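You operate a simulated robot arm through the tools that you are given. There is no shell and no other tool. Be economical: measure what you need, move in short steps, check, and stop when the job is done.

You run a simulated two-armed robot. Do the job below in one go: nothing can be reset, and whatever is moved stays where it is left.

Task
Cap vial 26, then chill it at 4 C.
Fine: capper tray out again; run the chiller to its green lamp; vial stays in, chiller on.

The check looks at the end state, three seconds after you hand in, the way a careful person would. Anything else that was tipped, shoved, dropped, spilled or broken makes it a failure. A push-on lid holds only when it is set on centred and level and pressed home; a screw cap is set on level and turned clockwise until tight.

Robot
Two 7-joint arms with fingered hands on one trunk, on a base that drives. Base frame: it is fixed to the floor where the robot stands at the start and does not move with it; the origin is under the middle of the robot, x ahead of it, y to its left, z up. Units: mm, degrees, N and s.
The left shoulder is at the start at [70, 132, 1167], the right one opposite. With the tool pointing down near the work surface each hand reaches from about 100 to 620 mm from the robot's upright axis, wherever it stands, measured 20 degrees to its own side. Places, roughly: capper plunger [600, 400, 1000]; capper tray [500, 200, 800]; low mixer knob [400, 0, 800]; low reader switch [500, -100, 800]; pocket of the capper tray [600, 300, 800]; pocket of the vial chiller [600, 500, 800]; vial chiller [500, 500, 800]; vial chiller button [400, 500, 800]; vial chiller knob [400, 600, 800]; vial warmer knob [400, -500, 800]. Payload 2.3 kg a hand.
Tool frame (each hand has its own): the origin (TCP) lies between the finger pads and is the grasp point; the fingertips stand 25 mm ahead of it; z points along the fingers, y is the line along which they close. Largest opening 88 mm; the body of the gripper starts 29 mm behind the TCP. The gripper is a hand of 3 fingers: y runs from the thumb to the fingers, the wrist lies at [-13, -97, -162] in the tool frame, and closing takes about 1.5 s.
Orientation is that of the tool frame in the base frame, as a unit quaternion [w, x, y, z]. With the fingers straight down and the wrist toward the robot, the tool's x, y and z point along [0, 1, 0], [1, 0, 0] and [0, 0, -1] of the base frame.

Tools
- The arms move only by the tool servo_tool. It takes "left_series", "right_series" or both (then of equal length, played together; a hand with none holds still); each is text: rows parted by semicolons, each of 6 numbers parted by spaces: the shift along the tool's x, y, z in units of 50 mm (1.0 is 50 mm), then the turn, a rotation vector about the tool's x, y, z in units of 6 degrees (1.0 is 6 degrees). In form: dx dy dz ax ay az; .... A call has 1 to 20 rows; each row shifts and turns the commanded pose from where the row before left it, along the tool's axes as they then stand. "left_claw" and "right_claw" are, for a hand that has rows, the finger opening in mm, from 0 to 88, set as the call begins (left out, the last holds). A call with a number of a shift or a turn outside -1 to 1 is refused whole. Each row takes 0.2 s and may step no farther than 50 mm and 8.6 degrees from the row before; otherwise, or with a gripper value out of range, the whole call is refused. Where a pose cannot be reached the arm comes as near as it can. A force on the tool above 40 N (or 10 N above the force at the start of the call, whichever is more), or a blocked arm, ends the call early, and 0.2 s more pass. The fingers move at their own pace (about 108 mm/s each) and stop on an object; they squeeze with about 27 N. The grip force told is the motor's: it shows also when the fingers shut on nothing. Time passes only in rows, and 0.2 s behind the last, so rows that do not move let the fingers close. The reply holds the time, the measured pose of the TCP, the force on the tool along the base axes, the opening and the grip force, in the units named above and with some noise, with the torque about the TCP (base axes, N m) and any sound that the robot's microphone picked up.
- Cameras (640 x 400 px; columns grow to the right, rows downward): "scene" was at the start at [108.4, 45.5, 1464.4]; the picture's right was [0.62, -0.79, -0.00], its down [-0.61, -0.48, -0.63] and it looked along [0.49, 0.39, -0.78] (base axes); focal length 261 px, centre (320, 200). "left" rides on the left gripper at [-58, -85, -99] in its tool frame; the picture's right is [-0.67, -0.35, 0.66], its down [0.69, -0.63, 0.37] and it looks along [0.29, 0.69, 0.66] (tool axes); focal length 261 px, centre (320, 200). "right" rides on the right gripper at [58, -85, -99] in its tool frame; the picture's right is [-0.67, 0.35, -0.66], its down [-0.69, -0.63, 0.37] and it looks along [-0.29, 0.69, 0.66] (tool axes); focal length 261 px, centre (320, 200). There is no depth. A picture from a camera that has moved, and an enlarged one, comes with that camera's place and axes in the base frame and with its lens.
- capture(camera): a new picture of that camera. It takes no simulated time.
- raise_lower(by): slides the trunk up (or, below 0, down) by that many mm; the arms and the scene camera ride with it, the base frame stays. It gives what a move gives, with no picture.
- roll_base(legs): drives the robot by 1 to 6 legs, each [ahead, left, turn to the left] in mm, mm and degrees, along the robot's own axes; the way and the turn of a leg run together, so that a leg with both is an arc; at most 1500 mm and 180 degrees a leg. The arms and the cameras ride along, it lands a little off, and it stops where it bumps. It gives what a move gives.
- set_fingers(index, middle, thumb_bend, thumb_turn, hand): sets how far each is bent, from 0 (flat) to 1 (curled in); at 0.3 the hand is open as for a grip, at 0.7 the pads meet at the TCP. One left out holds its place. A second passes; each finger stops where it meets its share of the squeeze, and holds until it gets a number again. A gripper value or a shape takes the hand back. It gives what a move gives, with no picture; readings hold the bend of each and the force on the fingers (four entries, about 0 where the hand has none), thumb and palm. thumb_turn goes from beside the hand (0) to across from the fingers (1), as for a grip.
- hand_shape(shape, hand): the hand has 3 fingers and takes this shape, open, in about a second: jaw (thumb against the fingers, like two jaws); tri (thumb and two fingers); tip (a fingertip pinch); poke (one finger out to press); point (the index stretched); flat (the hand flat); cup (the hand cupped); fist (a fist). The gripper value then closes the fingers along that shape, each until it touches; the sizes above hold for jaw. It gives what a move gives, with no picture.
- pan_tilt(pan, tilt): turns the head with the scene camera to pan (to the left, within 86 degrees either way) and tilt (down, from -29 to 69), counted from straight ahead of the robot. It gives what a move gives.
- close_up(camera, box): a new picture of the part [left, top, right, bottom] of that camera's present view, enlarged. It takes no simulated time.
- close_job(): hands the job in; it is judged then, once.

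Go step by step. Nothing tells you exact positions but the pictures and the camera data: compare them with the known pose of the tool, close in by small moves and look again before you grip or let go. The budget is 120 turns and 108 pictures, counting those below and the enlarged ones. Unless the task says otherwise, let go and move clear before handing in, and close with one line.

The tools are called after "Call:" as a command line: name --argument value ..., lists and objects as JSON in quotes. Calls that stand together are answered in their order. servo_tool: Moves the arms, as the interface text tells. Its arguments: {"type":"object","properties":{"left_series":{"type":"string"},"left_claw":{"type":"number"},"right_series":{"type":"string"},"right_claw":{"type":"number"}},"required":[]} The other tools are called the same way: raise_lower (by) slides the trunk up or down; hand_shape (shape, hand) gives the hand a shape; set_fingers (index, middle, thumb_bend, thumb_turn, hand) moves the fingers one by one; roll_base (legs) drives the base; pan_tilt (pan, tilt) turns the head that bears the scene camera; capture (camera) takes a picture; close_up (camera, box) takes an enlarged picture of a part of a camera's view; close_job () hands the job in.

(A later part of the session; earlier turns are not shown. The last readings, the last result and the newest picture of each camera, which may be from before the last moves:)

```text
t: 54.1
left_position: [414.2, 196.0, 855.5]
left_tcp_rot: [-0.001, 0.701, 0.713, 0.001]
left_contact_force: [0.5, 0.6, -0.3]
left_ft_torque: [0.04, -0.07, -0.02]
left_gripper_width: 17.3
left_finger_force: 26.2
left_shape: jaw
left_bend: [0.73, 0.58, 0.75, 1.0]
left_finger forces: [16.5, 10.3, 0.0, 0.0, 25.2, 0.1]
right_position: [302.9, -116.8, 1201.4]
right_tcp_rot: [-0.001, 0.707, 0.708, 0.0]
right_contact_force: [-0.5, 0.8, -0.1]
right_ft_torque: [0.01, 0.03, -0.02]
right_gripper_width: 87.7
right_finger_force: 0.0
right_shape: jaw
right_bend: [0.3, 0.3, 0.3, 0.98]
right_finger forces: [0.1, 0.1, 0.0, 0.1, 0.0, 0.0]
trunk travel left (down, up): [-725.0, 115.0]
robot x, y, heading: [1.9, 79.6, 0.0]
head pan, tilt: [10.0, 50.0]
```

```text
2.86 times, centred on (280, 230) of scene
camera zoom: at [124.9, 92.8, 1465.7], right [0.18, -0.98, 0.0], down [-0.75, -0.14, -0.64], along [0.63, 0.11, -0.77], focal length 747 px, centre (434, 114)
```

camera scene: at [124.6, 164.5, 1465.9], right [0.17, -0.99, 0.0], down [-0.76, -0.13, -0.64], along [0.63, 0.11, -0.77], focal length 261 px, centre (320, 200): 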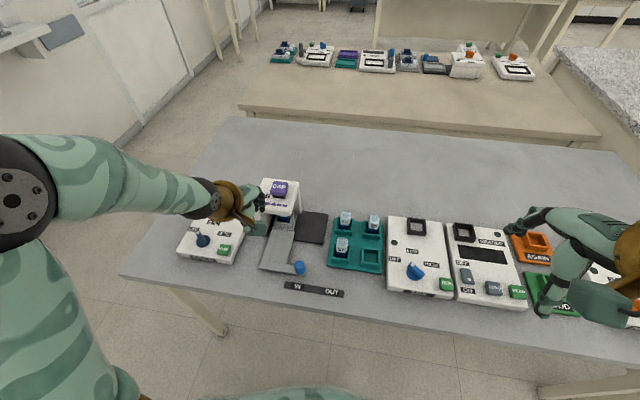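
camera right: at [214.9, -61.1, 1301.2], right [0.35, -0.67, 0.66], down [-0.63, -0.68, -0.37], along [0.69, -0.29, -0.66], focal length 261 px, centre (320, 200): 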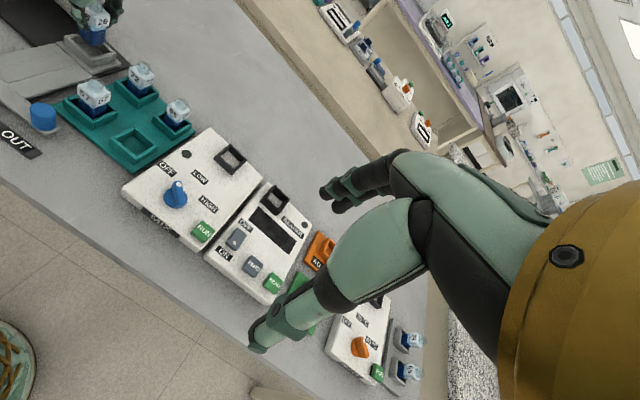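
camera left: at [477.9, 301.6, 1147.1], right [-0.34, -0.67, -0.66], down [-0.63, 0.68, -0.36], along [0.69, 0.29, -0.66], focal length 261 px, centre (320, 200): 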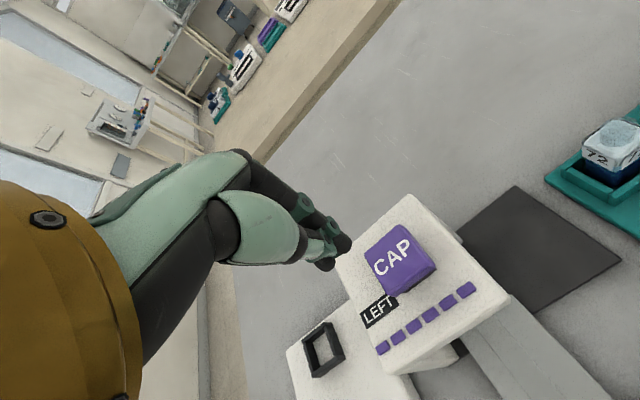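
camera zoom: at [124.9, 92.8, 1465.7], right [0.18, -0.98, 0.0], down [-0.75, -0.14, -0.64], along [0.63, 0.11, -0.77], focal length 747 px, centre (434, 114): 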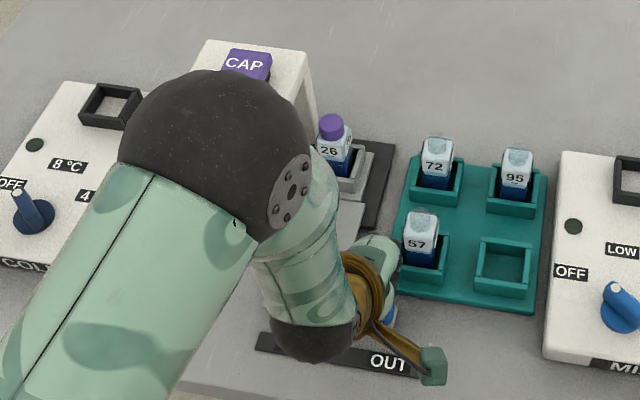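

Vial 26 now wears a purple cap and stands upright. I'll slide the last stretch to the OUT stop.

Call:
servo_tool --left_series "-0.08 0 0 0 0 0;-0.08 0 0 0 0 0;-0.06 0 0 0 0 0;-0.05 0 0 0 0 0;-0.05 0 0 0 0 0;-0.05 0 0 0 0 0;0 0 0 0 0 0"

Call:
close_up --camera "left" --box '[160, 120, 560, 400]'

```text
t: 55.7
left_position: [413.3, 179.2, 855.5]
left_tcp_rot: [-0.001, 0.701, 0.713, 0.002]
left_contact_force: [0.1, 2.8, 0.8]
left_ft_torque: [0.11, -0.04, 0.02]
left_gripper_width: 17.5
left_finger_force: 27.4
left_shape: jaw
left_bend: [0.73, 0.58, 0.75, 1.0]
left_finger forces: [15.2, 10.9, 0.0, 0.0, 25.5, 0.0]
right_position: [303.1, -116.8, 1201.1]
right_tcp_rot: [0.0, 0.707, 0.707, 0.0]
right_contact_force: [-0.8, 1.2, 0.1]
right_ft_torque: [0.0, -0.02, 0.02]
right_gripper_width: 87.4
right_finger_force: 0.1
right_shape: jaw
right_bend: [0.3, 0.3, 0.3, 0.98]
right_finger forces: [0.1, 0.1, 0.0, 0.0, 0.0, 0.0]
trunk travel left (down, up): [-725.0, 115.0]
robot x, y, heading: [0.8, 82.5, 0.1]
head pan, tilt: [10.0, 50.0]
```

```text
1.43 times, centred on (360, 260) of left
camera zoom: at [330.9, 119.5, 953.8], right [-0.34, -0.67, -0.66], down [-0.64, 0.68, -0.36], along [0.69, 0.3, -0.66], focal length 372 px, centre (263, 114)
```

zoom: 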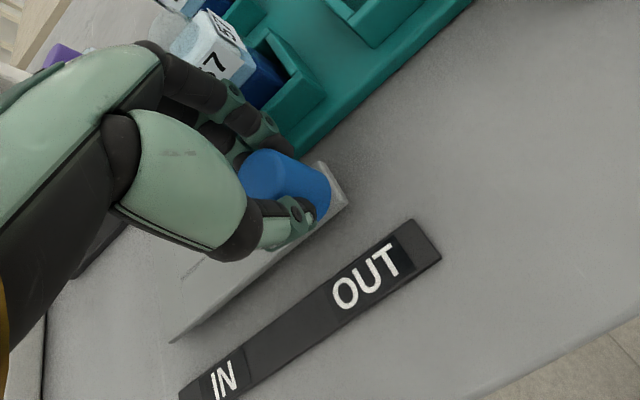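

Call:
servo_tool --left_series "-0.04 0 0 0 0 0;-0.04 0 0 0 0 0;-0.04 0 0 0 0 0;0 0 0 0 0 0"

```text
t: 56.7
left_position: [413.1, 174.5, 855.7]
left_tcp_rot: [0.0, 0.7, 0.714, 0.001]
left_contact_force: [-0.3, 15.4, 0.6]
left_ft_torque: [0.31, -0.09, 0.16]
left_gripper_width: 17.2
left_finger_force: 26.7
left_shape: jaw
left_bend: [0.73, 0.57, 0.75, 1.0]
left_finger forces: [11.9, 16.1, 0.1, 0.0, 25.0, 0.0]
right_position: [301.1, -110.8, 1202.9]
right_tcp_rot: [0.001, 0.706, 0.708, -0.001]
right_contact_force: [0.2, -1.0, 0.3]
right_ft_torque: [-0.05, 0.01, 0.0]
right_gripper_width: 87.8
right_finger_force: 0.0
right_shape: jaw
right_bend: [0.3, 0.3, 0.3, 0.98]
right_finger forces: [0.0, 0.0, 0.0, 0.1, 0.0, 0.0]
trunk travel left (down, up): [-725.0, 115.0]
robot x, y, heading: [-2.5, 80.1, 0.2]
head pan, tilt: [10.0, 50.0]
```

The tray is against its OUT stop (15 N). I'll relieve, release, rise and move above vial 26.

Call:
servo_tool --left_series "0.07 0 0 0 0 0;0 0 0 0 0 0"

Call:
servo_tool --left_series "0 0 0 0 0 0;0 0 0 0 0 0;0 0 0 0 0 0;0 0 -0.2 0 0 0;0 0 -0.6 0 0 0;0 0 -0.8 0 0 0;0 0 -0.8 0 0 0;0 0 -0.6 0 0 0;0.4 0.6 0 0 0 0;0.4 0.6 0 0 0 0;0.4 0.6 0 0 0 0;0.3 0.6 0 0 0 0;0.2 0.6 0 0 0 0;0 0 0 0 0 0" --left_claw 46

Call:
capture --camera "left"

Call:
close_up --camera "scene" --box '[220, 160, 340, 290]'

Call:
close_up --camera "right" --box '[0, 0, 160, 160]'

```text
t: 57.3
left_position: [412.5, 178.0, 855.0]
left_tcp_rot: [-0.001, 0.701, 0.713, 0.0]
left_contact_force: [-0.4, 9.9, -0.5]
left_ft_torque: [0.15, -0.06, 0.11]
left_gripper_width: 17.1
left_finger_force: 27.3
left_shape: jaw
left_bend: [0.73, 0.57, 0.75, 1.0]
left_finger forces: [14.5, 13.9, 0.0, 0.0, 25.1, 0.0]
right_position: [300.9, -113.6, 1203.3]
right_tcp_rot: [0.0, 0.707, 0.708, -0.001]
right_contact_force: [0.6, 0.3, -0.2]
right_ft_torque: [0.0, 0.04, -0.02]
right_gripper_width: 87.5
right_finger_force: 0.2
right_shape: jaw
right_bend: [0.3, 0.3, 0.3, 0.98]
right_finger forces: [0.0, 0.1, 0.0, 0.0, 0.0, 0.0]
trunk travel left (down, up): [-725.0, 115.0]
robot x, y, heading: [1.7, 80.5, 0.3]
head pan, tilt: [10.0, 50.0]
```

```text
t: 60.3
left_position: [561.9, 260.1, 1007.9]
left_tcp_rot: [-0.002, 0.701, 0.713, 0.001]
left_contact_force: [0.1, -0.3, 0.8]
left_ft_torque: [0.06, 0.02, -0.04]
left_gripper_width: 45.6
left_finger_force: 0.1
left_shape: jaw
left_bend: [0.74, 0.44, 0.68, 1.0]
left_finger forces: [0.0, 0.0, 0.0, 0.0, 0.0, 0.0]
right_position: [302.1, -117.3, 1202.0]
right_tcp_rot: [-0.001, 0.706, 0.708, 0.001]
right_contact_force: [-0.1, 0.2, 0.3]
right_ft_torque: [0.0, -0.01, -0.03]
right_gripper_width: 87.6
right_finger_force: 0.1
right_shape: jaw
right_bend: [0.3, 0.3, 0.3, 0.98]
right_finger forces: [0.0, 0.0, 0.1, 0.0, 0.0, 0.0]
trunk travel left (down, up): [-725.0, 115.0]
robot x, y, heading: [-1.2, 80.2, 0.1]
head pan, tilt: [10.0, 50.0]
```

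```text
45 pictures are left
camera left: at [478.4, 202.1, 1105.7], right [-0.34, -0.67, -0.66], down [-0.64, 0.68, -0.36], along [0.69, 0.3, -0.66], focal length 261 px, centre (320, 200)
```

left: 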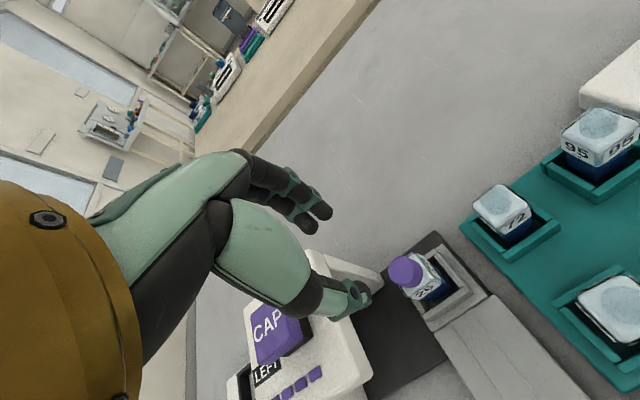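

```text
3.08 times, centred on (280, 225) of scene
camera zoom: at [123.8, 92.2, 1465.9], right [0.18, -0.98, 0.0], down [-0.75, -0.13, -0.64], along [0.63, 0.11, -0.77], focal length 804 px, centre (443, 123)
```

zoom: 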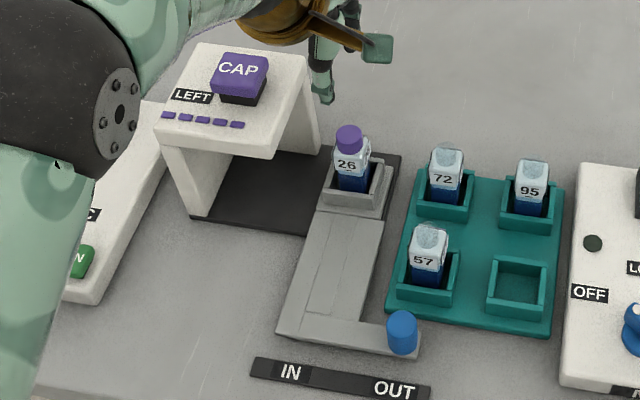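

```text
2.50 times, centred on (80, 80) of right
camera zoom: at [215.4, -59.8, 1301.3], right [0.35, -0.67, 0.66], down [-0.63, -0.69, -0.37], along [0.7, -0.28, -0.66], focal length 652 px, centre (920, 500)
```

zoom: 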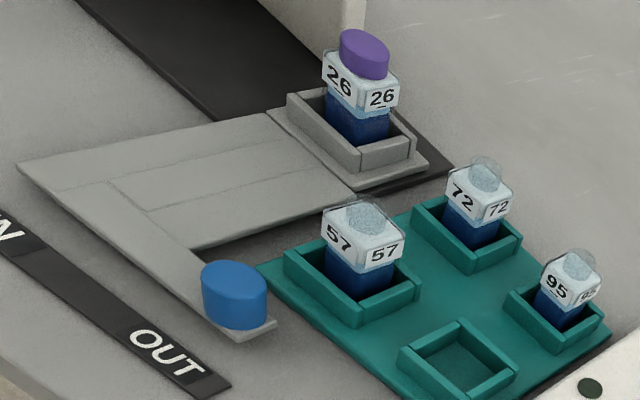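

Vial 26 is capped at about (566, 258.5). I'll lower the open hand around it, holding a little higher (z 880) to clear the cap.

Call:
servo_tool --left_series "-0.03 0.09 0.3 0 0 0;0 0 0.6 0 0 0;0 0 0.6 0 0 0;0 0 0.5 0 0 0;0 0 0.3 0 0 0;0 0 0.24 0 0 0;0 0 0 0 0 0" --left_claw 60

Call:
close_up --camera "left" --box '[240, 170, 500, 332]'

Call:
close_up --camera "right" --box '[40, 0, 140, 80]'

```text
t: 61.9
left_position: [566.7, 260.2, 877.5]
left_tcp_rot: [-0.001, 0.702, 0.713, 0.002]
left_contact_force: [0.9, 0.5, 0.0]
left_ft_torque: [0.02, -0.02, 0.0]
left_gripper_width: 59.9
left_finger_force: 0.1
left_shape: jaw
left_bend: [0.28, 0.38, 0.6, 1.0]
left_finger forces: [0.0, 0.0, 0.0, 0.1, 0.0, 0.0]
right_position: [302.6, -118.2, 1202.7]
right_tcp_rot: [0.0, 0.706, 0.708, -0.001]
right_contact_force: [0.1, 0.2, 0.9]
right_ft_torque: [0.01, -0.01, 0.01]
right_gripper_width: 87.8
right_finger_force: 0.2
right_shape: jaw
right_bend: [0.3, 0.3, 0.3, 0.98]
right_finger forces: [0.1, 0.0, 0.0, 0.0, 0.1, 0.0]
trunk travel left (down, up): [-725.0, 115.0]
robot x, y, heading: [-1.7, 82.7, 0.1]
head pan, tilt: [10.0, 50.0]
```

```text
2.46 times, centred on (370, 251) of left
camera zoom: at [484.0, 202.4, 976.0], right [-0.34, -0.67, -0.66], down [-0.64, 0.68, -0.36], along [0.69, 0.3, -0.66], focal length 642 px, centre (197, 74)
```

zoom: 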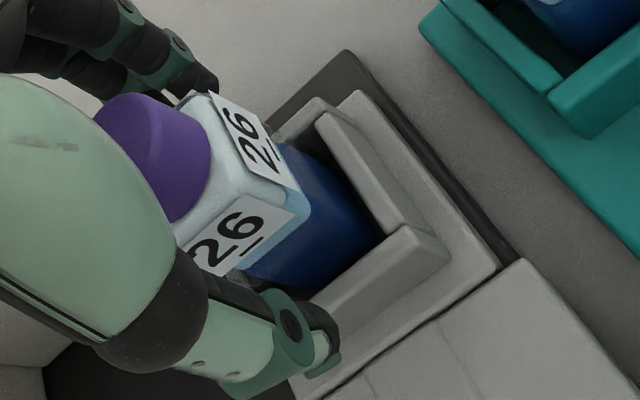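

```text
5.00 times, centred on (90, 40) of right
camera zoom: at [215.9, -59.6, 1301.2], right [0.35, -0.67, 0.66], down [-0.63, -0.69, -0.37], along [0.69, -0.28, -0.66], focal length 1303 px, centre (1470, 1000)
```

zoom: 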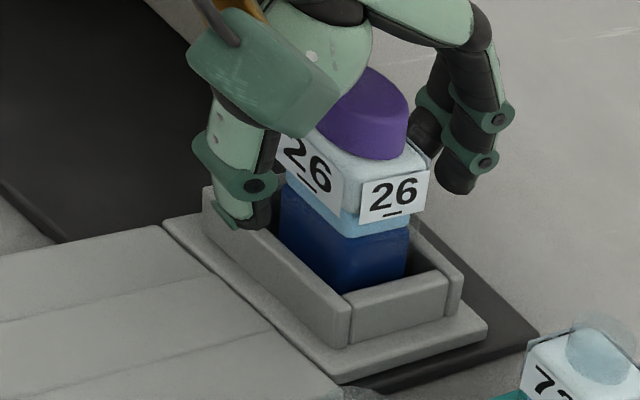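

No contact at the palm and the fingers straddle the vial. Closing, then lifting 130 mm.

Call:
servo_tool --left_series "0 0 0 0 0 0;0 0 0 0 0 0;0 0 0 0 0 0;0 0 0 0 0 0;0 0 0 0 0 0;0 0 0 0 0 0;0 0 0 0 0 0;0 0 0 0 0 0" --left_claw 10

Call:
servo_tool --left_series "0 0 -0.15 0 0 0;0 0 -0.25 0 0 0;0 0 -0.35 0 0 0;0 0 -0.4 0 0 0;0 0 -0.4 0 0 0;0 0 -0.4 0 0 0;0 0 -0.4 0 0 0;0 0 -0.35 0 0 0;0 0 0 0 0 0"

Call:
capture --camera "left"

```text
t: 63.7
left_position: [566.0, 261.4, 877.8]
left_tcp_rot: [-0.002, 0.701, 0.713, 0.002]
left_contact_force: [-0.4, 0.3, 0.4]
left_ft_torque: [0.01, 0.01, -0.05]
left_gripper_width: 24.7
left_finger_force: 27.1
left_shape: jaw
left_bend: [0.74, 0.55, 0.74, 1.0]
left_finger forces: [15.9, 8.3, 0.0, 0.1, 24.3, 0.1]
right_position: [302.2, -117.6, 1201.4]
right_tcp_rot: [0.0, 0.707, 0.707, 0.0]
right_contact_force: [0.6, -0.8, -0.2]
right_ft_torque: [0.0, 0.02, -0.03]
right_gripper_width: 87.5
right_finger_force: 0.0
right_shape: jaw
right_bend: [0.3, 0.3, 0.3, 0.98]
right_finger forces: [0.1, 0.0, 0.0, 0.0, 0.0, 0.1]
trunk travel left (down, up): [-725.0, 115.0]
robot x, y, heading: [-0.6, 81.8, 0.2]
head pan, tilt: [10.0, 50.0]
```

```text
t: 65.7
left_position: [567.7, 259.5, 1012.5]
left_tcp_rot: [-0.001, 0.701, 0.713, 0.001]
left_contact_force: [0.7, -0.3, -0.3]
left_ft_torque: [0.01, -0.01, -0.03]
left_gripper_width: 24.7
left_finger_force: 27.2
left_shape: jaw
left_bend: [0.74, 0.55, 0.74, 1.0]
left_finger forces: [16.0, 8.3, 0.1, 0.0, 24.3, 0.0]
right_position: [301.9, -118.1, 1201.2]
right_tcp_rot: [-0.001, 0.706, 0.708, 0.0]
right_contact_force: [-0.7, -0.1, -0.5]
right_ft_torque: [-0.02, 0.0, -0.01]
right_gripper_width: 87.6
right_finger_force: 0.1
right_shape: jaw
right_bend: [0.3, 0.3, 0.3, 0.98]
right_finger forces: [0.0, 0.0, 0.0, 0.0, 0.0, 0.1]
trunk travel left (down, up): [-725.0, 115.0]
robot x, y, heading: [2.2, 75.9, -0.0]
head pan, tilt: [10.0, 50.0]
```

```text
40 pictures are left
camera left: at [485.1, 201.1, 1110.8], right [-0.34, -0.67, -0.66], down [-0.64, 0.68, -0.36], along [0.69, 0.3, -0.66], focal length 261 px, centre (320, 200)
```

left: 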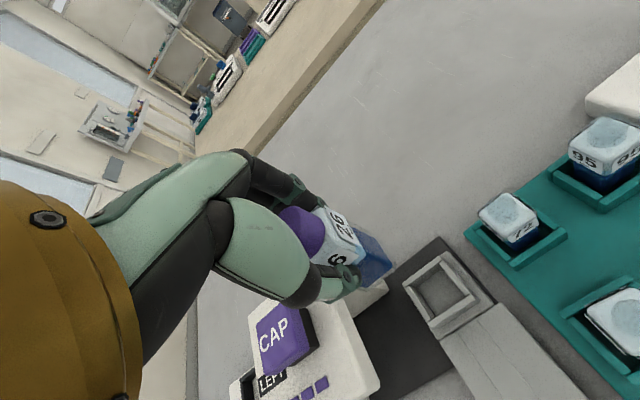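

The capped vial is held. I'll raise and retract it, then drive left about 310 mm to the chiller.

Call:
servo_tool --left_series "0 0 -0.4 0 0 0;0 0 -0.4 0 0 0;0 0 -0.4 0 0 0;0 -0.3 -0.4 0 0 0;0 -0.4 0 0 0 0;0 -0.4 0 0 0 0;0 -0.4 0 0 0 0;0 -0.4 0 0 0 0;0 -0.3 0 0 0 0;0 0 0 0 0 0"

Call:
roll_base --legs '[[0, 310, 0]]'

Call:
capture --camera "scene"

Call:
capture --camera "left"

```text
t: 67.9
left_position: [456.4, 258.3, 1093.3]
left_tcp_rot: [-0.002, 0.701, 0.713, 0.003]
left_contact_force: [0.2, -0.3, -0.4]
left_ft_torque: [-0.01, 0.02, 0.04]
left_gripper_width: 24.4
left_finger_force: 27.0
left_shape: jaw
left_bend: [0.74, 0.55, 0.74, 1.0]
left_finger forces: [15.9, 8.3, 0.1, 0.1, 24.2, 0.0]
right_position: [302.7, -117.6, 1201.2]
right_tcp_rot: [-0.001, 0.706, 0.708, 0.0]
right_contact_force: [0.3, 0.4, 0.2]
right_ft_torque: [0.0, -0.01, 0.01]
right_gripper_width: 87.3
right_finger_force: 0.1
right_shape: jaw
right_bend: [0.3, 0.3, 0.3, 0.98]
right_finger forces: [0.0, 0.1, 0.0, 0.0, 0.1, 0.0]
trunk travel left (down, up): [-725.0, 115.0]
robot x, y, heading: [-0.1, 81.1, 0.1]
head pan, tilt: [10.0, 50.0]
```

```text
t: 70.0
left_position: [454.6, 564.1, 1095.3]
left_tcp_rot: [-0.003, 0.7, 0.714, 0.004]
left_contact_force: [0.1, 0.4, 0.1]
left_ft_torque: [0.02, 0.01, 0.03]
left_gripper_width: 24.5
left_finger_force: 27.1
left_shape: jaw
left_bend: [0.74, 0.55, 0.74, 1.0]
left_finger forces: [16.0, 8.2, 0.0, 0.1, 24.3, 0.1]
right_position: [300.6, 188.8, 1202.3]
right_tcp_rot: [-0.001, 0.705, 0.709, 0.001]
right_contact_force: [-0.1, -0.1, 1.2]
right_ft_torque: [-0.01, -0.01, 0.0]
right_gripper_width: 87.7
right_finger_force: 0.1
right_shape: jaw
right_bend: [0.3, 0.3, 0.3, 0.98]
right_finger forces: [0.1, 0.0, 0.0, 0.0, 0.0, 0.0]
trunk travel left (down, up): [-725.0, 115.0]
robot x, y, heading: [-2.7, 389.8, 0.5]
head pan, tilt: [10.0, 50.0]
```

```text
39 pictures are left
camera scene: at [123.1, 397.7, 1465.8], right [0.18, -0.98, 0.0], down [-0.75, -0.14, -0.64], along [0.63, 0.12, -0.77], focal length 261 px, centre (320, 200)
```

scene: 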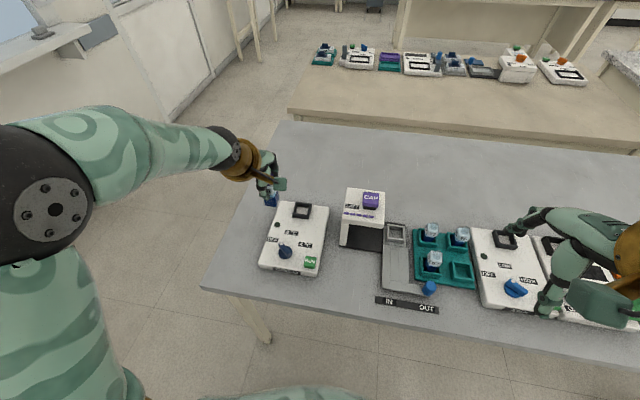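

```text
38 pictures are left
camera left: at [371.4, 504.6, 1193.1], right [-0.33, -0.67, -0.66], down [-0.64, 0.67, -0.36], along [0.69, 0.3, -0.66], focal length 261 px, centre (320, 200)
```

left: 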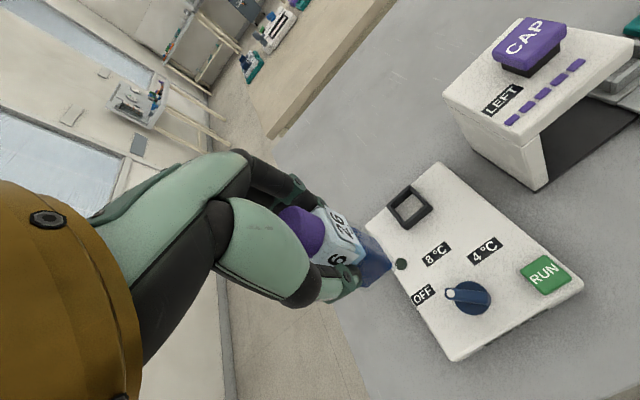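

The chiller pocket is near (592, 541). I'll move the vial above it at z≈1000 and look closer.

Call:
servo_tool --left_series "-0.08 0.45 0.3 0 0 0;-0.08 0.45 0.3 0 0 0;-0.08 0.45 0.3 0 0 0;-0.08 0.45 0.3 0 0 0;-0.08 0.45 0.3 0 0 0;-0.06 0.35 0.3 0 0 0;0 0 0 0 0 0"

Call:
close_up --camera "left" --box '[280, 170, 540, 332]'

Call:
close_up --camera "scene" --box '[245, 160, 345, 260]'

```text
t: 71.6
left_position: [585.8, 546.5, 1005.9]
left_tcp_rot: [-0.002, 0.7, 0.714, 0.002]
left_contact_force: [-0.2, 0.0, -1.3]
left_ft_torque: [0.02, 0.02, 0.0]
left_gripper_width: 24.4
left_finger_force: 26.9
left_shape: jaw
left_bend: [0.74, 0.55, 0.74, 1.0]
left_finger forces: [16.0, 8.3, 0.0, 0.0, 24.2, 0.0]
right_position: [301.5, 191.2, 1202.0]
right_tcp_rot: [-0.001, 0.705, 0.709, 0.0]
right_contact_force: [-0.1, 0.3, 0.6]
right_ft_torque: [0.0, -0.01, -0.02]
right_gripper_width: 87.5
right_finger_force: 0.0
right_shape: jaw
right_bend: [0.3, 0.3, 0.3, 0.98]
right_finger forces: [0.1, 0.1, 0.1, 0.0, 0.0, 0.0]
trunk travel left (down, up): [-725.0, 115.0]
robot x, y, heading: [0.5, 385.5, 0.6]
head pan, tilt: [10.0, 50.0]
```

```text
2.46 times, centred on (410, 251) of left
camera zoom: at [502.5, 487.0, 1104.2], right [-0.33, -0.67, -0.66], down [-0.64, 0.67, -0.36], along [0.69, 0.3, -0.66], focal length 642 px, centre (98, 74)
```

zoom: 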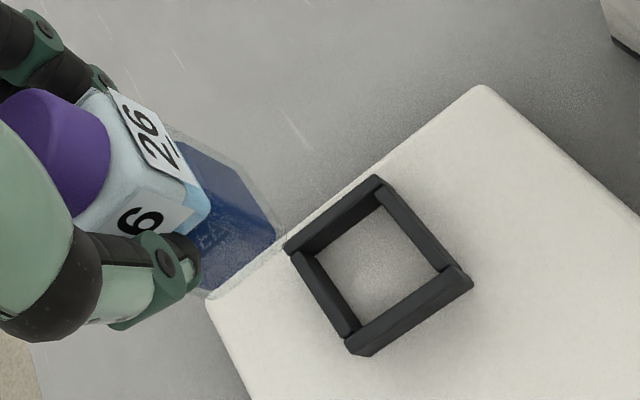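

```text
4.00 times, centred on (295, 210) of scene
camera zoom: at [122.7, 400.1, 1465.9], right [0.18, -0.98, 0.0], down [-0.75, -0.14, -0.64], along [0.63, 0.12, -0.77], focal length 1046 px, centre (420, 160)
```

zoom: 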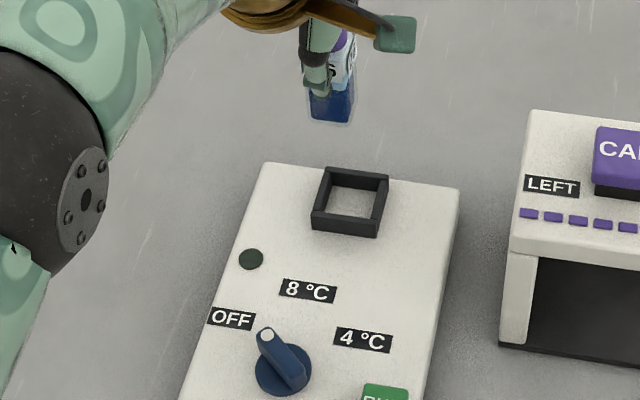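

The pocket centre is about (595, 542), rim z≈836. Lowering to z≈912 over it and checking.

Call:
servo_tool --left_series "-0.07 0.18 0 0 0 0;0 0 0.5 0 0 0;0 0 0.5 0 0 0;0 0 0.5 0 0 0;0 0 0.38 0 0 0;0 0 0 0 0 0"

Call:
close_up --camera "left" --box '[280, 170, 480, 295]'

Call:
close_up --camera "scene" --box '[275, 180, 335, 240]'

Call:
capture --camera "right"

```text
t: 73.0
left_position: [594.9, 541.4, 911.5]
left_tcp_rot: [-0.001, 0.7, 0.715, 0.002]
left_contact_force: [0.0, 0.1, -0.9]
left_ft_torque: [0.01, -0.01, 0.01]
left_gripper_width: 24.5
left_finger_force: 26.9
left_shape: jaw
left_bend: [0.74, 0.55, 0.74, 1.0]
left_finger forces: [16.0, 8.3, 0.0, 0.1, 24.2, 0.1]
right_position: [301.0, 189.5, 1202.1]
right_tcp_rot: [-0.001, 0.705, 0.709, 0.001]
right_contact_force: [0.3, -0.4, 0.7]
right_ft_torque: [0.02, -0.01, 0.01]
right_gripper_width: 87.6
right_finger_force: 0.0
right_shape: jaw
right_bend: [0.3, 0.3, 0.3, 0.98]
right_finger forces: [0.1, 0.1, 0.0, 0.0, 0.1, 0.1]
trunk travel left (down, up): [-725.0, 115.0]
robot x, y, heading: [-0.9, 390.5, 0.4]
head pan, tilt: [10.0, 50.0]
```

```text
3.20 times, centred on (380, 232) of left
camera zoom: at [511.2, 482.9, 1010.0], right [-0.33, -0.67, -0.66], down [-0.64, 0.67, -0.36], along [0.69, 0.3, -0.66], focal length 834 px, centre (128, 96)
```

zoom: 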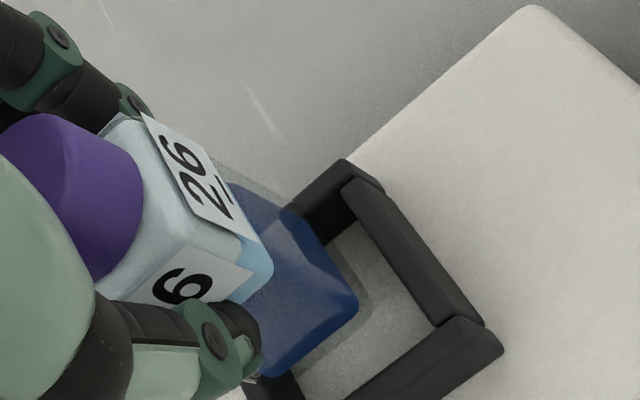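

```text
6.67 times, centred on (305, 210) of scene
camera zoom: at [123.0, 400.1, 1465.8], right [0.18, -0.98, 0.0], down [-0.75, -0.14, -0.64], along [0.63, 0.12, -0.77], focal length 1743 px, centre (420, 133)
```

zoom: 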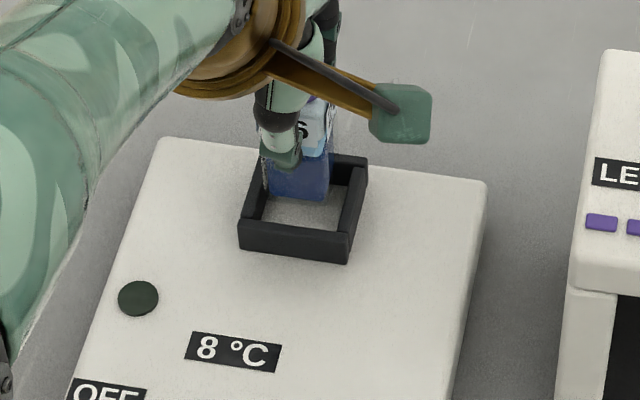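

```text
33 pictures are left
camera right: at [215.0, 248.4, 1301.2], right [0.35, -0.67, 0.65], down [-0.63, -0.69, -0.37], along [0.7, -0.28, -0.66], focal length 261 px, centre (320, 200)
```

right: 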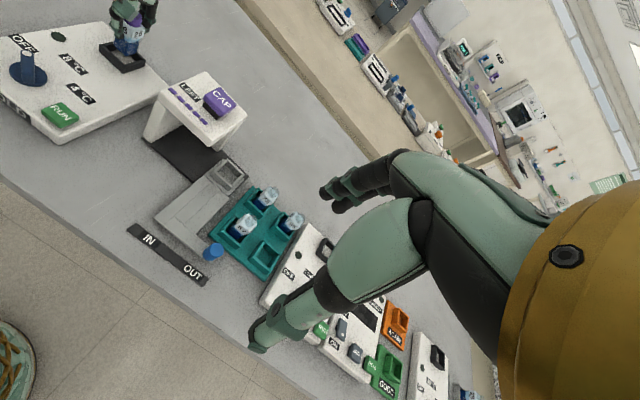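

The vial sits nearly centred, perhaps 1–2 mm left. I'll nudge right slightly and lower 14 mm, then look.

Call:
servo_tool --left_series "-0.03 0 0 0 0 0;0 0 0.1 0 0 0;0 0 0.1 0 0 0;0 0 0.1 0 0 0;0 0 0 0 0 0"

Call:
close_up --camera "scene" --box '[280, 185, 330, 235]'

Call:
close_up --camera "right" --box '[80, 0, 180, 80]'

```text
t: 74.2
left_position: [592.9, 542.0, 895.4]
left_tcp_rot: [-0.001, 0.7, 0.714, 0.002]
left_contact_force: [-0.4, 0.0, -0.1]
left_ft_torque: [0.0, 0.04, 0.01]
left_gripper_width: 24.3
left_finger_force: 27.4
left_shape: jaw
left_bend: [0.74, 0.55, 0.74, 1.0]
left_finger forces: [15.9, 8.3, 0.1, 0.0, 24.2, 0.0]
right_position: [300.6, 190.7, 1202.6]
right_tcp_rot: [0.0, 0.706, 0.709, 0.001]
right_contact_force: [-0.5, -0.4, 0.1]
right_ft_torque: [-0.03, 0.0, -0.03]
right_gripper_width: 87.7
right_finger_force: 0.1
right_shape: jaw
right_bend: [0.3, 0.3, 0.3, 0.98]
right_finger forces: [0.1, 0.0, 0.0, 0.1, 0.0, 0.0]
trunk travel left (down, up): [-725.0, 115.0]
robot x, y, heading: [1.3, 388.9, 0.3]
head pan, tilt: [10.0, 50.0]
```

```text
8.00 times, centred on (305, 210) of scene
camera zoom: at [123.2, 400.1, 1465.8], right [0.18, -0.98, 0.0], down [-0.75, -0.14, -0.64], along [0.63, 0.12, -0.77], focal length 2091 px, centre (440, 120)
```

zoom: 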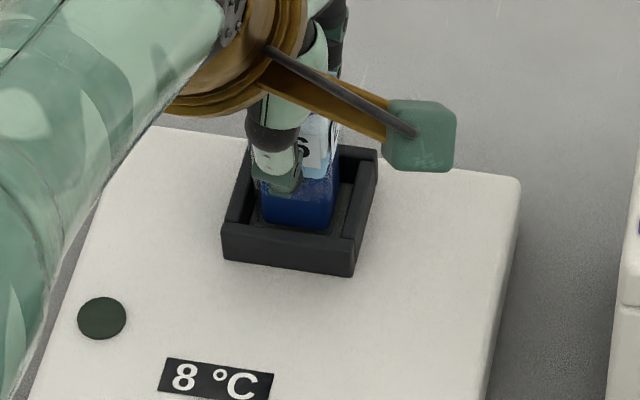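

```text
5.00 times, centred on (130, 40) of right
camera zoom: at [215.1, 248.4, 1301.2], right [0.35, -0.67, 0.65], down [-0.63, -0.69, -0.37], along [0.7, -0.28, -0.66], focal length 1303 px, centre (1270, 1000)
```

zoom: 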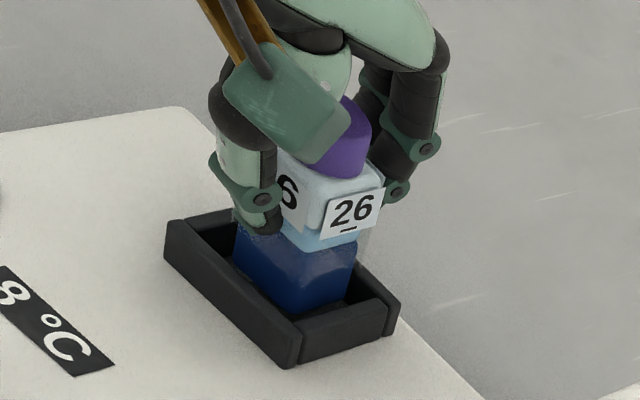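

The vial is well inside the pocket walls. Lowering to the floor in small steps.

Call:
servo_tool --left_series "0 0 0.06 0 0 0;0 0 0.06 0 0 0;0 0 0.05 0 0 0;0 0 0.05 0 0 0;0 0 0.05 0 0 0;0 0 0 0 0 0"

```text
t: 75.6
left_position: [589.5, 542.1, 887.5]
left_tcp_rot: [0.002, 0.699, 0.715, 0.005]
left_contact_force: [7.8, 1.9, 21.7]
left_ft_torque: [0.04, -0.25, 0.01]
left_gripper_width: 26.1
left_finger_force: 27.3
left_shape: jaw
left_bend: [0.74, 0.54, 0.75, 1.0]
left_finger forces: [20.9, 11.9, 0.0, 0.1, 25.7, 0.0]
left hand out of reach, approached as far as the arm can: row 3
right_position: [297.2, 190.3, 1202.7]
right_tcp_rot: [0.0, 0.706, 0.709, 0.002]
right_contact_force: [0.2, -0.4, 0.2]
right_ft_torque: [-0.01, 0.01, 0.02]
right_gripper_width: 87.6
right_finger_force: 0.2
right_shape: jaw
right_bend: [0.3, 0.3, 0.3, 0.98]
right_finger forces: [0.2, 0.1, 0.0, 0.1, 0.0, 0.1]
trunk travel left (down, up): [-725.0, 115.0]
robot x, y, heading: [-3.6, 385.4, 0.3]
head pan, tilt: [10.0, 50.0]
```

Call:
servo_tool --left_series "0 0 -0.08 0 0 0;0 0 0 0 0 0"

Call:
close_up --camera "right" --box '[80, 0, 180, 80]'

Call:
close_up --camera "left" --box '[240, 170, 500, 332]'

```text
t: 76.2
left_position: [588.0, 541.6, 886.7]
left_tcp_rot: [-0.001, 0.7, 0.714, 0.002]
left_contact_force: [1.4, -0.5, 9.9]
left_ft_torque: [-0.03, -0.1, 0.0]
left_gripper_width: 25.8
left_finger_force: 26.7
left_shape: jaw
left_bend: [0.74, 0.54, 0.75, 1.0]
left_finger forces: [18.3, 9.8, 0.1, 0.0, 27.5, 0.1]
right_position: [298.7, 189.6, 1200.7]
right_tcp_rot: [0.001, 0.705, 0.709, 0.001]
right_contact_force: [-0.2, 0.3, -1.0]
right_ft_torque: [0.02, 0.01, -0.03]
right_gripper_width: 87.4
right_finger_force: 0.1
right_shape: jaw
right_bend: [0.3, 0.3, 0.3, 0.98]
right_finger forces: [0.0, 0.0, 0.0, 0.0, 0.1, 0.1]
trunk travel left (down, up): [-725.0, 115.0]
robot x, y, heading: [-5.9, 388.6, 0.2]
head pan, tilt: [10.0, 50.0]
```

```text
5.00 times, centred on (130, 40) of right
camera zoom: at [211.9, 247.5, 1301.5], right [0.35, -0.67, 0.66], down [-0.62, -0.69, -0.37], along [0.7, -0.28, -0.66], focal length 1303 px, centre (1270, 1000)
```

zoom: 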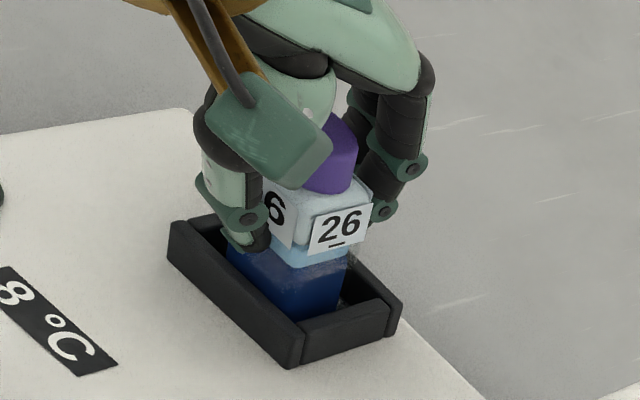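

```text
2.46 times, centred on (370, 251) of left
camera zoom: at [505.1, 482.0, 986.2], right [-0.33, -0.67, -0.66], down [-0.64, 0.67, -0.36], along [0.69, 0.3, -0.66], focal length 642 px, centre (197, 74)
```

zoom: 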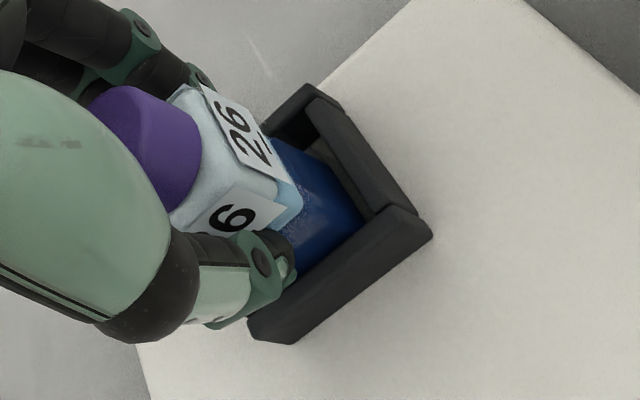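

The vial is down in the pocket; the base gave back a few millimetres. I'll ease up and forward slightly, then open.

Call:
servo_tool --left_series "0 0.05 -0.04 0 0 0;0 0 0 0 0 0;0 0 0 0 0 0"

Call:
servo_tool --left_series "0 0 0 0 0 0;0 0 0 0 0 0;0 0 0 0 0 0;0 0 0 0 0 0;0 0 0 0 0 0" --left_claw 58

Call:
close_up --camera "right" --box '[80, 0, 180, 80]'

```text
t: 77.0
left_position: [590.4, 542.4, 889.7]
left_tcp_rot: [-0.001, 0.7, 0.714, 0.001]
left_contact_force: [-0.5, 0.0, 1.6]
left_ft_torque: [0.0, 0.01, -0.04]
left_gripper_width: 25.5
left_finger_force: 26.9
left_shape: jaw
left_bend: [0.74, 0.54, 0.75, 1.0]
left_finger forces: [17.1, 9.2, 0.0, 0.0, 26.8, 0.0]
right_position: [301.2, 190.0, 1201.4]
right_tcp_rot: [-0.001, 0.705, 0.709, 0.001]
right_contact_force: [-0.4, -0.4, 0.5]
right_ft_torque: [0.04, -0.02, -0.04]
right_gripper_width: 87.5
right_finger_force: 0.0
right_shape: jaw
right_bend: [0.3, 0.3, 0.3, 0.98]
right_finger forces: [0.0, 0.1, 0.0, 0.1, 0.0, 0.0]
trunk travel left (down, up): [-725.0, 115.0]
robot x, y, heading: [-2.0, 389.7, 0.4]
head pan, tilt: [10.0, 50.0]
```

```text
t: 78.2
left_position: [591.4, 542.8, 889.2]
left_tcp_rot: [-0.001, 0.7, 0.715, 0.002]
left_contact_force: [0.1, 0.9, 0.7]
left_ft_torque: [0.05, 0.01, 0.02]
left_gripper_width: 57.5
left_finger_force: 0.1
left_shape: jaw
left_bend: [0.28, 0.39, 0.61, 1.0]
left_finger forces: [0.0, 0.0, 0.0, 0.1, 0.1, 0.0]
right_position: [301.3, 192.1, 1201.5]
right_tcp_rot: [0.0, 0.705, 0.709, 0.0]
right_contact_force: [-0.3, -1.1, -0.4]
right_ft_torque: [-0.03, 0.01, 0.0]
right_gripper_width: 87.8
right_finger_force: 0.1
right_shape: jaw
right_bend: [0.3, 0.3, 0.3, 0.98]
right_finger forces: [0.0, 0.1, 0.0, 0.0, 0.0, 0.0]
trunk travel left (down, up): [-725.0, 115.0]
robot x, y, heading: [-1.6, 385.0, 0.4]
head pan, tilt: [10.0, 50.0]
```

```text
5.00 times, centred on (130, 40) of right
camera zoom: at [215.1, 248.4, 1301.2], right [0.35, -0.67, 0.65], down [-0.63, -0.69, -0.37], along [0.7, -0.28, -0.66], focal length 1303 px, centre (1270, 1000)
```

zoom: 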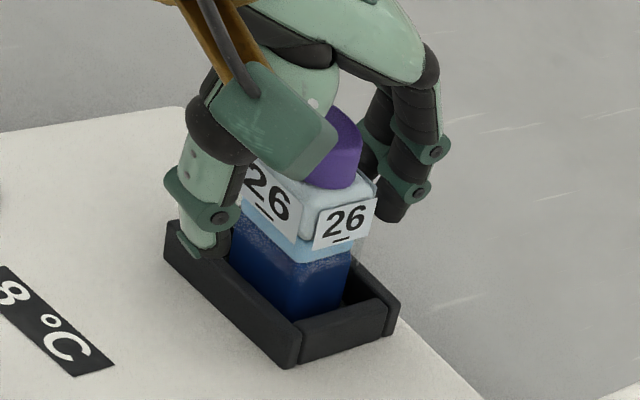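

Vial 26 stands upright and capped in the chiller pocket. I'll rise, come back above the knob near (449, 556), and turn the hand clockwise 36° in the air to suit the ridge at OFF.

Call:
servo_tool --left_series "0 0 -0.3 0 0 0;0 0 -0.6 0 0 0;0 0 -0.8 0 0 0;0 0 -0.7 0 0 0;0.04 -0.5 0 0 0 0;0.05 -0.5 0 0 0 0;0.05 -0.5 0 0 0 0;0.05 -0.5 0 0 0 0;0.05 -0.5 0 0 0 0;0.05 -0.35 0 0 0 0;0 0 0 0 0 1;0 0 0 0 0 1;0 0 0 0 0 1;0 0 0 0 0 1;0 0 0 0 0 1;0 0 0 0 0 1;0 0 0 0 0 0"

Call:
capture --camera "left"

Call:
close_up --camera "scene" --box '[230, 170, 350, 290]'

```text
t: 81.8
left_position: [450.0, 554.4, 1009.9]
left_tcp_rot: [-0.002, 0.887, 0.462, 0.002]
left_contact_force: [-0.9, 0.2, 0.0]
left_ft_torque: [0.01, -0.01, 0.01]
left_gripper_width: 57.7
left_finger_force: 0.0
left_shape: jaw
left_bend: [0.28, 0.38, 0.61, 1.0]
left_finger forces: [0.0, 0.0, 0.0, 0.0, 0.1, 0.1]
right_position: [301.8, 189.4, 1202.1]
right_tcp_rot: [-0.001, 0.706, 0.708, 0.0]
right_contact_force: [0.4, 0.2, 0.8]
right_ft_torque: [0.02, 0.02, 0.01]
right_gripper_width: 87.6
right_finger_force: 0.0
right_shape: jaw
right_bend: [0.3, 0.3, 0.3, 0.98]
right_finger forces: [0.0, 0.1, 0.0, 0.0, 0.0, 0.1]
trunk travel left (down, up): [-725.0, 115.0]
robot x, y, heading: [0.5, 386.4, 0.2]
head pan, tilt: [10.0, 50.0]
```

```text
27 pictures are left
camera left: at [348.3, 554.6, 1108.0], right [-0.67, -0.35, -0.66], down [-0.12, 0.92, -0.36], along [0.73, -0.16, -0.66], focal length 261 px, centre (320, 200)
```

left: 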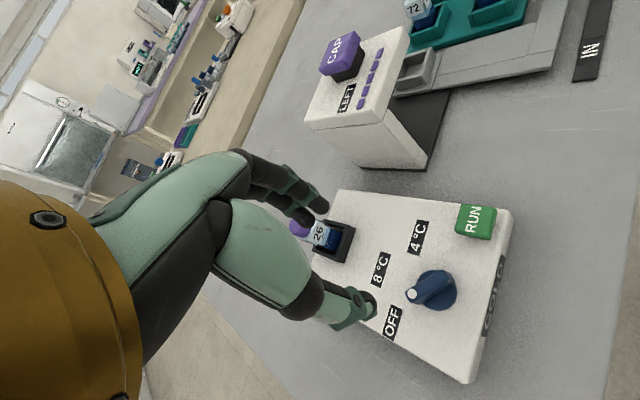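

```text
3.33 times, centred on (290, 230) of scene
camera zoom: at [122.9, 399.9, 1465.8], right [0.18, -0.98, 0.0], down [-0.75, -0.14, -0.64], along [0.63, 0.12, -0.77], focal length 871 px, centre (420, 100)
```

zoom: 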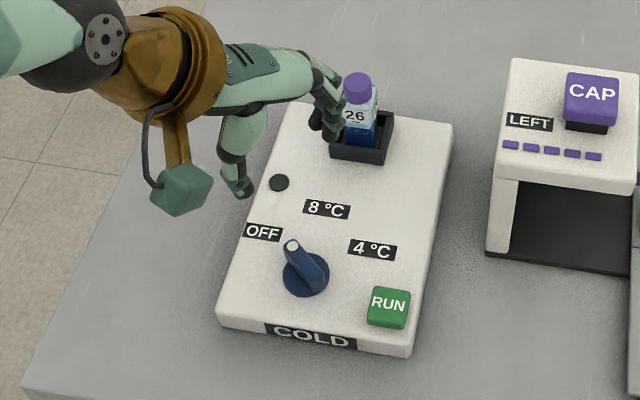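

The hand turns fine (now at −35°) and vial 26 sits upright in its pocket. I'll lower to z≈885 over the knob with a 40 mm opening and look.

Call:
servo_tool --left_series "0 0 0.6 0 0 0;0 0 0.6 0 0 0;0 0 0.6 0 0 0;0 0 0.6 0 0 0;0 0 0 0 0 0" --left_claw 44

Call:
close_up --camera "left" --box '[240, 150, 500, 312]'

```text
t: 83.0
left_position: [450.0, 554.9, 889.9]
left_tcp_rot: [-0.002, 0.886, 0.463, 0.002]
left_contact_force: [-0.4, 0.0, -0.2]
left_ft_torque: [0.0, 0.0, 0.0]
left_gripper_width: 44.4
left_finger_force: 0.2
left_shape: jaw
left_bend: [0.74, 0.44, 0.69, 1.0]
left_finger forces: [0.1, 0.0, 0.1, 0.1, 0.0, 0.0]
right_position: [301.0, 191.2, 1202.1]
right_tcp_rot: [-0.001, 0.705, 0.709, 0.001]
right_contact_force: [1.2, -0.6, 1.3]
right_ft_torque: [0.02, -0.02, 0.01]
right_gripper_width: 87.3
right_finger_force: 0.1
right_shape: jaw
right_bend: [0.3, 0.3, 0.3, 0.98]
right_finger forces: [0.0, 0.0, 0.1, 0.1, 0.0, 0.1]
trunk travel left (down, up): [-725.0, 115.0]
robot x, y, heading: [-2.2, 388.6, 0.3]
head pan, tilt: [10.0, 50.0]
```

```text
2.46 times, centred on (370, 231) of left
camera zoom: at [347.7, 555.6, 987.6], right [-0.67, -0.35, -0.66], down [-0.12, 0.92, -0.36], along [0.73, -0.16, -0.66], focal length 642 px, centre (197, 124)
```

zoom: 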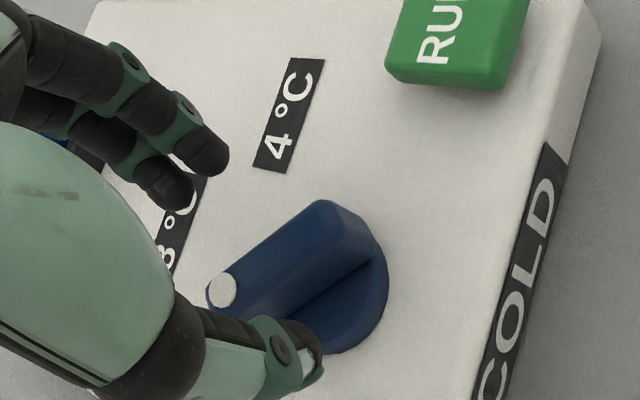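

The knob ridge lies between thumb and fingers. I'll lower to z≈862 and close on the ridge.

Call:
servo_tool --left_series "0 0 0.3 0 0 0;0 0 0.26 0 0 0;0 0 0 0 0 0" --left_claw 44

Call:
servo_tool --left_series "0 0 0 0 0 0;0 0 0 0 0 0;0 0 0 0 0 0;0 0 0 0 0 0;0 0 0 0 0 0;0 0 0 0 0 0;0 0 0 0 0 0" --left_claw 0

Call:
close_up --camera "left" --box '[240, 150, 500, 312]'

```text
t: 83.8
left_position: [449.6, 553.9, 861.8]
left_tcp_rot: [-0.002, 0.886, 0.464, 0.002]
left_contact_force: [-0.6, 0.7, 0.4]
left_ft_torque: [-0.02, 0.0, -0.02]
left_gripper_width: 44.3
left_finger_force: 0.0
left_shape: jaw
left_bend: [0.74, 0.44, 0.69, 1.0]
left_finger forces: [0.0, 0.1, 0.0, 0.0, 0.1, 0.0]
right_position: [300.4, 190.2, 1202.3]
right_tcp_rot: [0.0, 0.706, 0.708, 0.0]
right_contact_force: [-0.2, -0.2, 0.2]
right_ft_torque: [0.01, 0.06, 0.04]
right_gripper_width: 87.7
right_finger_force: 0.1
right_shape: jaw
right_bend: [0.3, 0.3, 0.3, 0.98]
right_finger forces: [0.0, 0.0, 0.0, 0.0, 0.0, 0.1]
trunk travel left (down, up): [-725.0, 115.0]
robot x, y, heading: [0.2, 387.8, 0.5]
head pan, tilt: [10.0, 50.0]
```

```text
t: 85.4
left_position: [450.6, 553.4, 862.0]
left_tcp_rot: [-0.001, 0.886, 0.463, 0.002]
left_contact_force: [4.8, 0.2, 7.9]
left_ft_torque: [-0.06, -0.18, -0.04]
left_gripper_width: 19.3
left_finger_force: 27.6
left_shape: jaw
left_bend: [0.73, 0.58, 0.75, 1.0]
left_finger forces: [17.6, 10.5, 0.0, 0.0, 22.8, 0.1]
right_position: [302.5, 190.1, 1201.7]
right_tcp_rot: [-0.001, 0.705, 0.709, 0.0]
right_contact_force: [0.5, -0.4, -0.3]
right_ft_torque: [0.01, -0.02, -0.01]
right_gripper_width: 87.9
right_finger_force: 0.1
right_shape: jaw
right_bend: [0.3, 0.3, 0.3, 0.98]
right_finger forces: [0.0, 0.1, 0.0, 0.1, 0.0, 0.1]
trunk travel left (down, up): [-725.0, 115.0]
robot x, y, heading: [-4.8, 390.0, 0.5]
head pan, tilt: [10.0, 50.0]
```

```text
2.46 times, centred on (370, 231) of left
camera zoom: at [348.1, 554.6, 960.6], right [-0.67, -0.35, -0.66], down [-0.12, 0.92, -0.36], along [0.73, -0.16, -0.66], focal length 642 px, centre (197, 124)
```

zoom: 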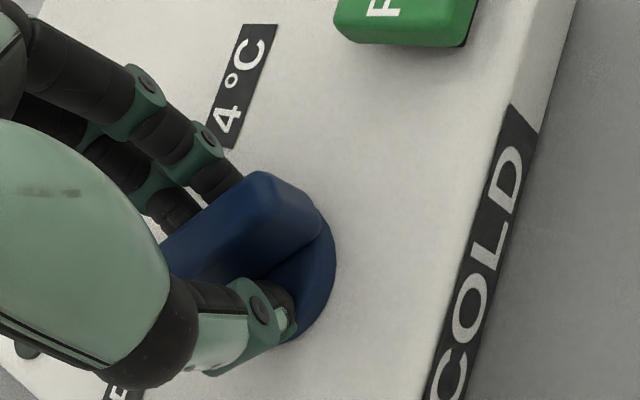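

The ridge is gripped. Turning clockwise about 50° toward 8 °C in small steps.

Call:
servo_tool --left_series "0 0 0 0 0 0.7;0 0 0 0 0 0.7;0 0 0 0 0 0.7;0 0 0 0 0 0.7;0 0 0 0 0 0.7;0 0 0 0 0 0.7;0 0 0 0 0 0.7;0 0 0 0 0 0.7;0 0 0 0 0 0.7;0 0 0 0 0 0.7;0 0 0 0 0 0.7;0 0 0 0 0 0.7;0 0 0 0 0 0"

Call:
close_up --camera "scene" --box '[230, 170, 350, 290]'

```text
t: 88.2
left_position: [447.8, 553.2, 862.5]
left_tcp_rot: [-0.003, 0.999, 0.042, 0.003]
left_contact_force: [-0.2, -3.0, 11.9]
left_ft_torque: [-0.13, 0.03, 0.02]
left_gripper_width: 18.8
left_finger_force: 26.9
left_shape: jaw
left_bend: [0.73, 0.58, 0.75, 1.0]
left_finger forces: [19.2, 8.9, 0.0, 0.0, 23.8, 0.1]
right_position: [299.5, 188.7, 1202.7]
right_tcp_rot: [0.0, 0.705, 0.709, 0.002]
right_contact_force: [0.4, -0.1, -0.4]
right_ft_torque: [0.01, 0.01, -0.02]
right_gripper_width: 87.7
right_finger_force: 0.1
right_shape: jaw
right_bend: [0.3, 0.3, 0.3, 0.98]
right_finger forces: [0.0, 0.0, 0.0, 0.1, 0.0, 0.0]
trunk travel left (down, up): [-725.0, 115.0]
robot x, y, heading: [-6.1, 387.7, 0.5]
head pan, tilt: [10.0, 50.0]
```

```text
3.33 times, centred on (290, 230) of scene
camera zoom: at [119.6, 398.0, 1466.2], right [0.18, -0.98, 0.0], down [-0.75, -0.14, -0.64], along [0.63, 0.12, -0.76], focal length 871 px, centre (420, 100)
```

zoom: 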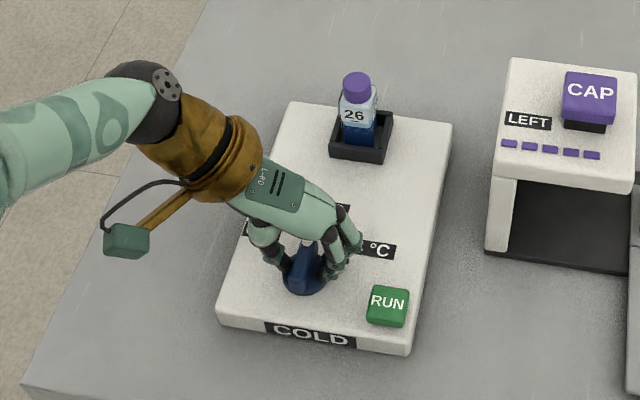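

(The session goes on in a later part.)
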